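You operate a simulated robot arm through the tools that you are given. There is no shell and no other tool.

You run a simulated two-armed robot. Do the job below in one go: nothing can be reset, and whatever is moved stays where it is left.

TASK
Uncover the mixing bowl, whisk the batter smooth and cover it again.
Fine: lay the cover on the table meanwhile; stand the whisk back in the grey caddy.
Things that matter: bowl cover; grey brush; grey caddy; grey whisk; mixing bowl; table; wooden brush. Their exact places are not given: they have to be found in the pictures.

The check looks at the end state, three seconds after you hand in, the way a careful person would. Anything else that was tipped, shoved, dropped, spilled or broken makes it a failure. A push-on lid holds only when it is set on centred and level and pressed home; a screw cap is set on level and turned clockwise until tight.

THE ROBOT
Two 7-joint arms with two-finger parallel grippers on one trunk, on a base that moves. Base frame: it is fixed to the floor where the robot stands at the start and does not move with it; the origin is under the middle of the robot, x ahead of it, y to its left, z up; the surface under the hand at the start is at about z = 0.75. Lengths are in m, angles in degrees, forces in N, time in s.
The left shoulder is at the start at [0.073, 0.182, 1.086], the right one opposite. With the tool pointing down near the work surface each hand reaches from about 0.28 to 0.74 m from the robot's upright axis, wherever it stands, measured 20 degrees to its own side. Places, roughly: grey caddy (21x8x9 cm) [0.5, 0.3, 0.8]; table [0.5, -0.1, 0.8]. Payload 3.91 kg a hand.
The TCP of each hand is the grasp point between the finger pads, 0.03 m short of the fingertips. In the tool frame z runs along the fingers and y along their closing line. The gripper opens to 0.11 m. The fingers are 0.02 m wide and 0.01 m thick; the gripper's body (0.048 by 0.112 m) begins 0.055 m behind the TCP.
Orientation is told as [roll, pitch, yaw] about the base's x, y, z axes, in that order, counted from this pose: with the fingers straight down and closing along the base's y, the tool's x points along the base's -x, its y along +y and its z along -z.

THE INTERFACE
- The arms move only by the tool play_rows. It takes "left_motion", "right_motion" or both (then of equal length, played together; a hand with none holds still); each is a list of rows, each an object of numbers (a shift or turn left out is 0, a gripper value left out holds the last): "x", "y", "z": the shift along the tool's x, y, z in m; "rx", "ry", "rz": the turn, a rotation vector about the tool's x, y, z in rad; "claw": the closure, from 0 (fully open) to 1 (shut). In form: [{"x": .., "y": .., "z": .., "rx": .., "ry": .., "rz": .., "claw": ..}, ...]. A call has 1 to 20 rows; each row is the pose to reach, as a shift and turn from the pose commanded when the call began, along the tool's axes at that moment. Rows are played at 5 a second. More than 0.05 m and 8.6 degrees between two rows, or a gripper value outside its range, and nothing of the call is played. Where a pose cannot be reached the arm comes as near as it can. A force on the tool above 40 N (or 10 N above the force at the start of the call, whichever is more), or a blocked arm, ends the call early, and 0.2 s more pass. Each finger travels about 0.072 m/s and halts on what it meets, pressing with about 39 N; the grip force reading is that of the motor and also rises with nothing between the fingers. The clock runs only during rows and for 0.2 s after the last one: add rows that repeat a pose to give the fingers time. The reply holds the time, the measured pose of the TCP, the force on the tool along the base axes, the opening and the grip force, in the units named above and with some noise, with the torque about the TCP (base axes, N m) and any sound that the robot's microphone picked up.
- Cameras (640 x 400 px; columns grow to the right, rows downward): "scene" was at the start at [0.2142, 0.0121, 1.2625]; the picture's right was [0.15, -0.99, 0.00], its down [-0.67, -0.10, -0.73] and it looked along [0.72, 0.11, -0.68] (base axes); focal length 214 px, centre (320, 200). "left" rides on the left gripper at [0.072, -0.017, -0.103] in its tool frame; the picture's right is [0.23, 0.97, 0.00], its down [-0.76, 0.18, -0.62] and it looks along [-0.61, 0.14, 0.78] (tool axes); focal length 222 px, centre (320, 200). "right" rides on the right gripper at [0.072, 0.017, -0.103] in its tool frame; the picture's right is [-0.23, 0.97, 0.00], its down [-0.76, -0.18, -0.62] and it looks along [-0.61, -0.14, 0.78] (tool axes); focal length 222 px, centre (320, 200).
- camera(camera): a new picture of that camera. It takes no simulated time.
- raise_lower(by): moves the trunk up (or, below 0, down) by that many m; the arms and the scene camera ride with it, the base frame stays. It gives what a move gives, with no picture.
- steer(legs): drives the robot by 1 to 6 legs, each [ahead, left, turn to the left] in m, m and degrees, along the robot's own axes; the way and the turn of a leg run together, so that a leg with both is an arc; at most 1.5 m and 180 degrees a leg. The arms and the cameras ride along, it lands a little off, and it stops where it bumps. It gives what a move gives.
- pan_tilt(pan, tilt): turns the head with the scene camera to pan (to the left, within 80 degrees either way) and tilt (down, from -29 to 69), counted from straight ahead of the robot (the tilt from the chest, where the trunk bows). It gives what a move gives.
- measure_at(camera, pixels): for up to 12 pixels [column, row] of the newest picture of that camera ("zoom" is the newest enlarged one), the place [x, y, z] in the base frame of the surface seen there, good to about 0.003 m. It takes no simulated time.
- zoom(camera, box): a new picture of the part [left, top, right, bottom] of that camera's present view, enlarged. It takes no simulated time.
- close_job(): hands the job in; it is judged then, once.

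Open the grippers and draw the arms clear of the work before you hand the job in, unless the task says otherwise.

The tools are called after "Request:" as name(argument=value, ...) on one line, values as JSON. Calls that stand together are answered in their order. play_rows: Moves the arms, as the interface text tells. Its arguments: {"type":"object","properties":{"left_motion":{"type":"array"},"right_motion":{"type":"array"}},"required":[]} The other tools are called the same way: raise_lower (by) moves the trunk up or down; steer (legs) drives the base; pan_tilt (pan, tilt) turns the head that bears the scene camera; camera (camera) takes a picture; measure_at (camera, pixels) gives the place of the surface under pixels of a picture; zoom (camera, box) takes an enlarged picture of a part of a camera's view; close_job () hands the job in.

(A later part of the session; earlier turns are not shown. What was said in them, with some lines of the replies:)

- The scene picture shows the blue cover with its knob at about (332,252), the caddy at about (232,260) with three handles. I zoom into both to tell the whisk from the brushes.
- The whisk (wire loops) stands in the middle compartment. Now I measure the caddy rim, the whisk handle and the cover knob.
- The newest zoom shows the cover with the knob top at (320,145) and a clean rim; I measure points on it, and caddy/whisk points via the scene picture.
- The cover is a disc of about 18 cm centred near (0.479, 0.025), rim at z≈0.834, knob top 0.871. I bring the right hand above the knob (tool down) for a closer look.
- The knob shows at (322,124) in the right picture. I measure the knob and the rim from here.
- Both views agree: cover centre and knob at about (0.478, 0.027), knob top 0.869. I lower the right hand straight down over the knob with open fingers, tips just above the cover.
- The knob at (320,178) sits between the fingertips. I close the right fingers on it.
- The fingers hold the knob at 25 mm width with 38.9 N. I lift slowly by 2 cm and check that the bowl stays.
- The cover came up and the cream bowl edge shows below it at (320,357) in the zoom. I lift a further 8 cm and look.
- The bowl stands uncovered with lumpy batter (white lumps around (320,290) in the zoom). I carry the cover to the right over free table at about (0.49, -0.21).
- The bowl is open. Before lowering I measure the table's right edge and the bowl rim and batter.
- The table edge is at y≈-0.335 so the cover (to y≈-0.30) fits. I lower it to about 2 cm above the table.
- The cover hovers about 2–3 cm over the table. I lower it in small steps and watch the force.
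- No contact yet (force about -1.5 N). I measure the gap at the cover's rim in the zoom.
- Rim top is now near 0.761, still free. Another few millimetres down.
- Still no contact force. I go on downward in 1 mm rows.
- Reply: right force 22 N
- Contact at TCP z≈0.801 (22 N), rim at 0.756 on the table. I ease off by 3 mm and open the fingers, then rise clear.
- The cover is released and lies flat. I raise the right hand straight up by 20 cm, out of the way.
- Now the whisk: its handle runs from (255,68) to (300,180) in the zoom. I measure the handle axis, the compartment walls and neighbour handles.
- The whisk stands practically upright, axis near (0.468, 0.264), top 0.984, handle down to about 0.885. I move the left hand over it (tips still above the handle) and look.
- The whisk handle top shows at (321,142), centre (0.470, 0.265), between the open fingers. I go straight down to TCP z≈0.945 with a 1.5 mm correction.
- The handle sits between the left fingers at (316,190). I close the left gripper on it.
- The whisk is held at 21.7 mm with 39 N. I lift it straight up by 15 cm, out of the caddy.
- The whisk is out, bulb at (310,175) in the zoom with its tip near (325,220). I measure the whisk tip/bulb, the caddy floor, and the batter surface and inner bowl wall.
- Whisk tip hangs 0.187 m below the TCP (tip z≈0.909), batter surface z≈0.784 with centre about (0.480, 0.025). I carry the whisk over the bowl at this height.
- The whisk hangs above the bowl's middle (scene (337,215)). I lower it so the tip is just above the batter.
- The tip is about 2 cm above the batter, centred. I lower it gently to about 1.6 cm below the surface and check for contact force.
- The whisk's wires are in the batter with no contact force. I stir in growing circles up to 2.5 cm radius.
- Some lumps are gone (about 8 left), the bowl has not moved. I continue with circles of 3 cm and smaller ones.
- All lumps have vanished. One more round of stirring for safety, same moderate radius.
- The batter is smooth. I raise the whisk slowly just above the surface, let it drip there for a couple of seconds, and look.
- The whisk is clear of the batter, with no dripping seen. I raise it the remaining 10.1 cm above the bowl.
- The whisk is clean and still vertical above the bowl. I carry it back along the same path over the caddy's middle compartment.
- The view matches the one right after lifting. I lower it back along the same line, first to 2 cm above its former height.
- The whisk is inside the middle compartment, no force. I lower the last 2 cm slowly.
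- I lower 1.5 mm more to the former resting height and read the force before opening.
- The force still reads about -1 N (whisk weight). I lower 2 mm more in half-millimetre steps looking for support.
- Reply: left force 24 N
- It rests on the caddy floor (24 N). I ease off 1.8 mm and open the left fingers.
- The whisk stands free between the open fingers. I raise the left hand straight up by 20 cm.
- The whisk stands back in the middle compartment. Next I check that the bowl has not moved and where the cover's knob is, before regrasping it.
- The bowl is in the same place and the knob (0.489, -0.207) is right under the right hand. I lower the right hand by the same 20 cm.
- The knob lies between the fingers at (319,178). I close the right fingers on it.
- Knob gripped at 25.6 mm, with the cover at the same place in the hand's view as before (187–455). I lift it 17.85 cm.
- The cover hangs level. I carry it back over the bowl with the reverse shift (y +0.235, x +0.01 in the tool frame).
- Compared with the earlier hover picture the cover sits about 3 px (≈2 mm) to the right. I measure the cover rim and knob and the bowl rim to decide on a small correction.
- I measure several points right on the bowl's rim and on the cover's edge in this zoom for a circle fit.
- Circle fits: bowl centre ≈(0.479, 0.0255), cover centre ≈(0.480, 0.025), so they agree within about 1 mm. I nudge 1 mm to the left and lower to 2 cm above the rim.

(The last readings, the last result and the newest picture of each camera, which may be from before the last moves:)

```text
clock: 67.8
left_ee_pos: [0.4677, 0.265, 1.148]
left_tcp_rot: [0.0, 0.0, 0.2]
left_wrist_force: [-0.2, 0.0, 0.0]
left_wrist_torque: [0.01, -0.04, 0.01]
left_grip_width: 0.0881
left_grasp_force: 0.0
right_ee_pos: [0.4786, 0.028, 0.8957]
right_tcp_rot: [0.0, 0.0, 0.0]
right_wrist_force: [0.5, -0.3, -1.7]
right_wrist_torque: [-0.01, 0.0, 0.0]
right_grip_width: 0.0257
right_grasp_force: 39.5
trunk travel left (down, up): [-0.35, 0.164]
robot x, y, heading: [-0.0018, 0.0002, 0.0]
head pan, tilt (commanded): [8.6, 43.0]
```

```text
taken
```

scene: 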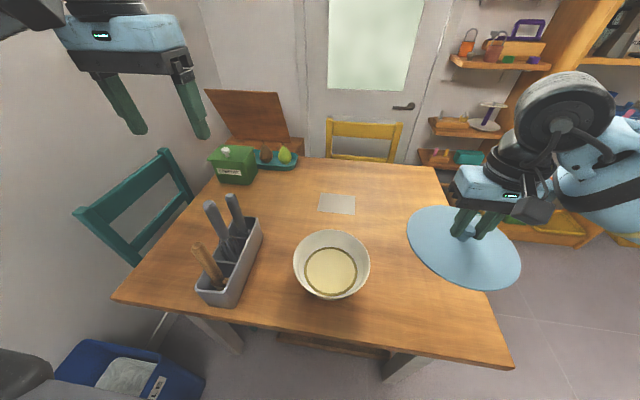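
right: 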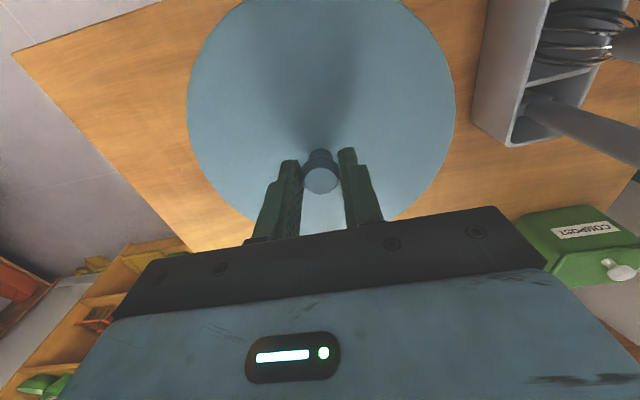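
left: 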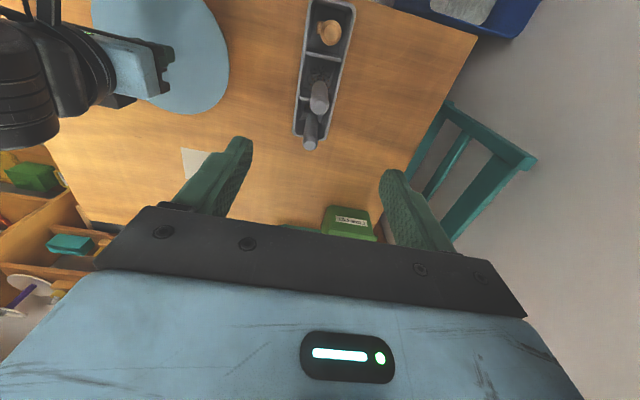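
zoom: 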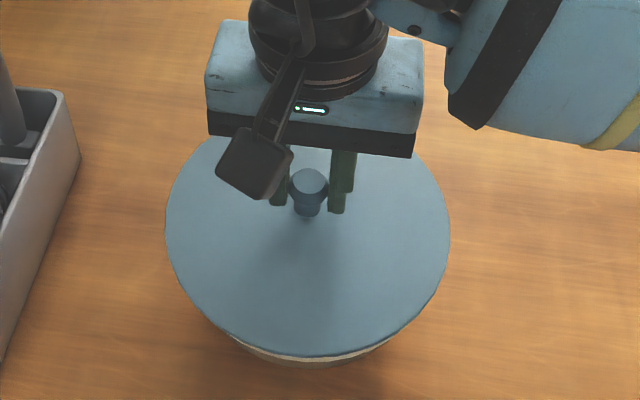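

The cover hovers about 1.7 cm above the rim and looks centred as when first lifted. I lower it in small steps towards its seat.

Request:
play_rows(right_motion=[{"z": 0.004}, {"z": 0.008}, {"z": 0.011}, {"z": 0.013}, {"z": 0.015}, {"z": 0.015}])

Request:
zoom(camera="scene", box=[270, 190, 400, 310])

```text
clock: 69.2
left_ee_pos: [0.4682, 0.2664, 1.1469]
left_tcp_rot: [0.0, 0.0, 0.1]
left_wrist_force: [-0.4, -0.6, 0.1]
left_wrist_torque: [-0.05, 0.0, -0.04]
left_grip_width: 0.0879
left_grasp_force: 0.1
right_ee_pos: [0.4783, 0.0294, 0.8811]
right_tcp_rot: [0.0, -0.1, 0.0]
right_wrist_force: [0.7, -1.3, -2.0]
right_wrist_torque: [0.01, 0.0, 0.01]
right_grip_width: 0.0256
right_grasp_force: 39.0
trunk travel left (down, up): [-0.35, 0.164]
robot x, y, heading: [0.0038, 0.0005, 0.1]
head pan, tilt (commanded): [8.6, 43.0]
```

```text
3.33 times, centred on (335, 250) of scene
```

zoom: 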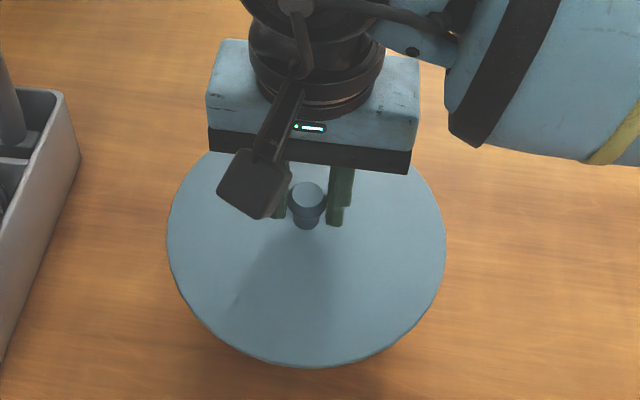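

Against the very first seated picture (edges 168–448) the cover is now about 1 mm left (166–446), so I take the nudge back and lower the last 2 mm, reading the force.

Request:
play_rows(right_motion=[{"y": -0.001}, {"y": -0.001, "z": 0.001}, {"y": -0.001, "z": 0.002}, {"y": -0.001, "z": 0.002}])

Request:
zoom(camera="scene", box=[270, 190, 400, 310])

```text
clock: 70.2
left_ee_pos: [0.4681, 0.2658, 1.1478]
left_tcp_rot: [-0.1, 0.1, 0.0]
left_wrist_force: [-0.2, 0.7, -0.1]
left_wrist_torque: [0.01, 0.02, -0.03]
left_grip_width: 0.0882
left_grasp_force: 0.0
right_ee_pos: [0.4791, 0.0266, 0.8802]
right_tcp_rot: [0.0, 0.0, 0.0]
right_wrist_force: [-1.3, 0.1, 0.6]
right_wrist_torque: [0.0, -0.02, -0.02]
right_grip_width: 0.0254
right_grasp_force: 38.7
trunk travel left (down, up): [-0.35, 0.164]
robot x, y, heading: [0.0006, -0.0017, -0.3]
head pan, tilt (commanded): [8.6, 43.0]
```

```text
3.33 times, centred on (335, 250) of scene
```

zoom: 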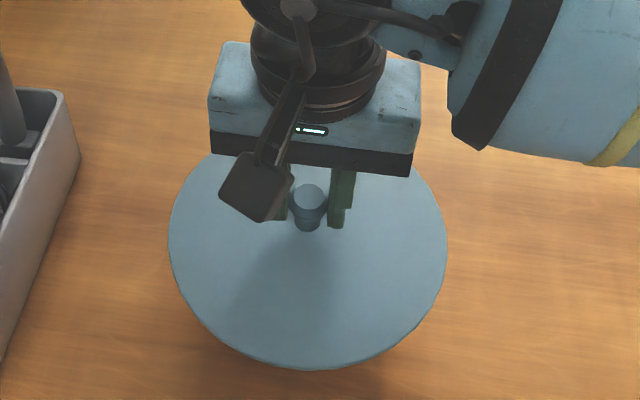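

Now it matches the original seated outline (168–448, bottom 370). I press down in half-millimetre steps to seat it and read the force.

Request:
play_rows(right_motion=[{"z": 0.0005}, {"z": 0.001}, {"z": 0.0015}, {"z": 0.002}, {"z": 0.002}])

```text
clock: 71.4
left_ee_pos: [0.4676, 0.2658, 1.1479]
left_tcp_rot: [0.0, -0.1, 0.2]
left_wrist_force: [-0.7, 0.6, -0.4]
left_wrist_torque: [-0.03, 0.0, -0.01]
left_grip_width: 0.088
left_grasp_force: 0.1
right_ee_pos: [0.4785, 0.0273, 0.8799]
right_tcp_rot: [0.1, -0.1, 0.0]
right_wrist_force: [0.8, 0.6, 21.3]
right_wrist_torque: [0.02, -0.04, 0.01]
right_grip_width: 0.0255
right_grasp_force: 39.1
trunk travel left (down, up): [-0.35, 0.164]
robot x, y, heading: [0.0004, 0.0011, 0.1]
head pan, tilt (commanded): [8.6, 43.0]
```

The cover is seated with 21 N at the original height (0.880). A touch more pressure, then I ease off and open the fingers.

Request:
play_rows(right_motion=[{"z": 0.0008}, {"z": 0.0008}, {"z": 0.0}, {"z": -0.001}, {"z": -0.002}, {"z": -0.002, "claw": 0.7}, {"z": -0.002, "claw": 0.5}, {"z": -0.002, "claw": 0.3}, {"z": -0.002, "claw": 0.2}, {"z": -0.002, "claw": 0.2}])

Request:
zoom(camera="scene", box=[270, 190, 400, 310])

Request:
camera(camera="right")

```text
clock: 73.6
left_ee_pos: [0.4682, 0.2664, 1.1464]
left_tcp_rot: [0.1, 0.0, 0.1]
left_wrist_force: [0.6, -0.6, 0.2]
left_wrist_torque: [0.0, 0.02, 0.02]
left_grip_width: 0.0881
left_grasp_force: 0.0
right_ee_pos: [0.4785, 0.0275, 0.8791]
right_tcp_rot: [0.0, 0.0, -0.1]
right_wrist_force: [0.4, 0.3, -1.0]
right_wrist_torque: [-0.01, -0.01, 0.05]
right_grip_width: 0.088
right_grasp_force: 0.1
trunk travel left (down, up): [-0.35, 0.164]
robot x, y, heading: [-0.0003, -0.0039, -0.0]
head pan, tilt (commanded): [8.6, 43.0]
```

```text
3.33 times, centred on (335, 250) of scene
```

zoom: 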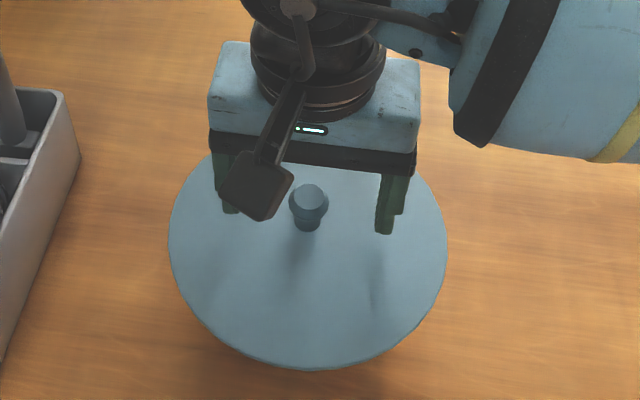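

```text
taken
```

right: 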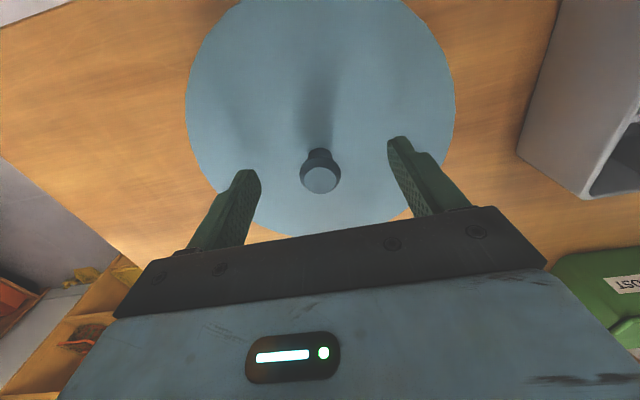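

The cover is released and sits as at the start. I raise the right hand straight up, then aside to its own side.

Request:
play_rows(right_motion=[{"z": -0.015, "claw": 0.1}, {"z": -0.04, "claw": 0.0}, {"z": -0.08}, {"z": -0.12}, {"z": -0.16}, {"z": -0.2}, {"z": -0.23, "y": -0.03}, {"z": -0.25, "y": -0.07}, {"z": -0.26, "y": -0.11}, {"z": -0.26, "y": -0.15}, {"z": -0.26, "y": -0.18}, {"z": -0.26, "y": -0.18}])

Request:
camera(camera="scene")

Request:
zoom(camera="scene", box=[280, 215, 384, 310])

```text
clock: 76.2
left_ee_pos: [0.4685, 0.2664, 1.1453]
left_tcp_rot: [-0.1, 0.0, 0.2]
left_wrist_force: [0.0, 0.1, -0.3]
left_wrist_torque: [-0.01, 0.04, -0.01]
left_grip_width: 0.0882
left_grasp_force: 0.1
right_ee_pos: [0.4796, -0.151, 1.1402]
right_tcp_rot: [0.1, 0.0, 0.0]
right_wrist_force: [0.2, -0.4, 0.6]
right_wrist_torque: [-0.02, 0.03, 0.0]
right_grip_width: 0.11
right_grasp_force: 0.1
trunk travel left (down, up): [-0.35, 0.164]
robot x, y, heading: [0.0021, 0.0008, 0.1]
head pan, tilt (commanded): [8.6, 43.0]
```

```text
taken
```

scene: 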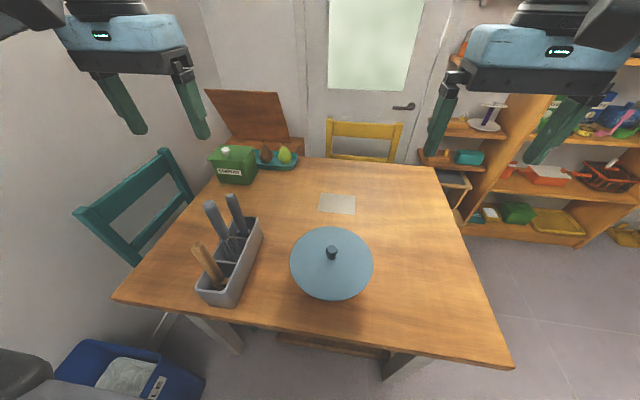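

```text
4.21 times, centred on (332, 262) of scene
```

zoom: 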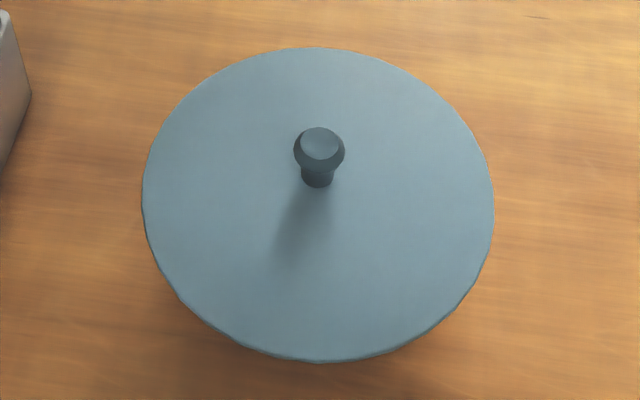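

The cover looks the same as at the start. I check its level and look for drips on the table between bowl and caddy.

Request:
measure_at(camera="zoom", pixels=[[320, 140], [148, 205], [490, 205], [318, 52], [322, 357], [190, 110], [450, 112], [200, 315], [440, 318]])

Request:
zoom(camera="scene", box=[180, 180, 480, 340])

Request:
zoom(camera="scene", box=[190, 180, 270, 310])

```text
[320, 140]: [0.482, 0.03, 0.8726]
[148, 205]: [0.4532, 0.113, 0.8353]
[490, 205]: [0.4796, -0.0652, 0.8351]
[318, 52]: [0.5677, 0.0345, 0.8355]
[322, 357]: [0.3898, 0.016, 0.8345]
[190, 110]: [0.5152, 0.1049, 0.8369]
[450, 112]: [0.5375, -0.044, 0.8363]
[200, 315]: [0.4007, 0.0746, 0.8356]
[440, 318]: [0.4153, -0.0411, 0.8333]
```

```text
2.13 times, centred on (330, 260) of scene
```

zoom: 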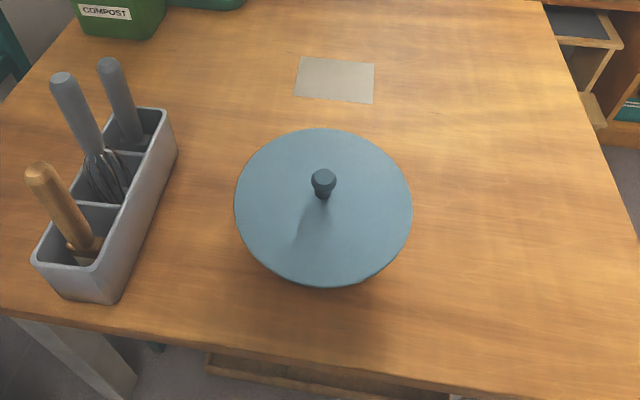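

```text
3.08 times, centred on (230, 245) of scene
```

zoom: 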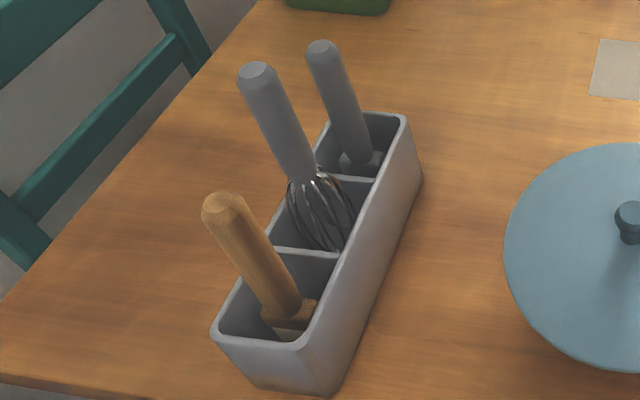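

The cover lies level (rim z 0.833–0.837), the whisk stands in its compartment, the table is clean. I open the left gripper fully and draw it a little higher before handing in.

Request:
play_rows(left_motion=[{"z": -0.01, "claw": 0.0}, {"z": -0.02, "claw": 0.0}, {"z": -0.03, "claw": 0.0}, {"z": -0.03, "claw": 0.0}])

```text
clock: 77.2
left_ee_pos: [0.4683, 0.2651, 1.1761]
left_tcp_rot: [0.0, 0.0, 0.1]
left_wrist_force: [-0.6, -0.5, 0.0]
left_wrist_torque: [-0.02, 0.03, -0.03]
left_grip_width: 0.1096
left_grasp_force: 0.1
right_ee_pos: [0.4797, -0.1511, 1.1411]
right_tcp_rot: [0.0, 0.0, 0.0]
right_wrist_force: [0.5, -0.6, -0.3]
right_wrist_torque: [-0.01, -0.05, -0.02]
right_grip_width: 0.11
right_grasp_force: 0.0
trunk travel left (down, up): [-0.35, 0.164]
robot x, y, heading: [0.0013, 0.0009, 0.1]
head pan, tilt (commanded): [8.6, 43.0]
```

Both grippers are open and clear of the work, and everything is in place. I hand the job in.

Request:
close_job()

```text
The job is handed in.
```

I uncovered the bowl, whisked the batter until no lumps showed, and put the cover back on. I have handed the job in; no verdict came back with it.

- **Cover:** I laid it on the table to the right of the bowl, then set it back centred to within about 1 mm. Its rim is level, and I pressed it down with about 21 N at its original height.
- **Batter:** All the white lumps were gone after two rounds of stirring. I added a third round for safety, and the bowl did not move.
- **Whisk:** It stands upright in the middle compartment of the grey caddy, where it started. The two brushes are where they were.
- **Table:** I saw no drips or spills between the bowl and the caddy. Both grippers are open and raised clear.
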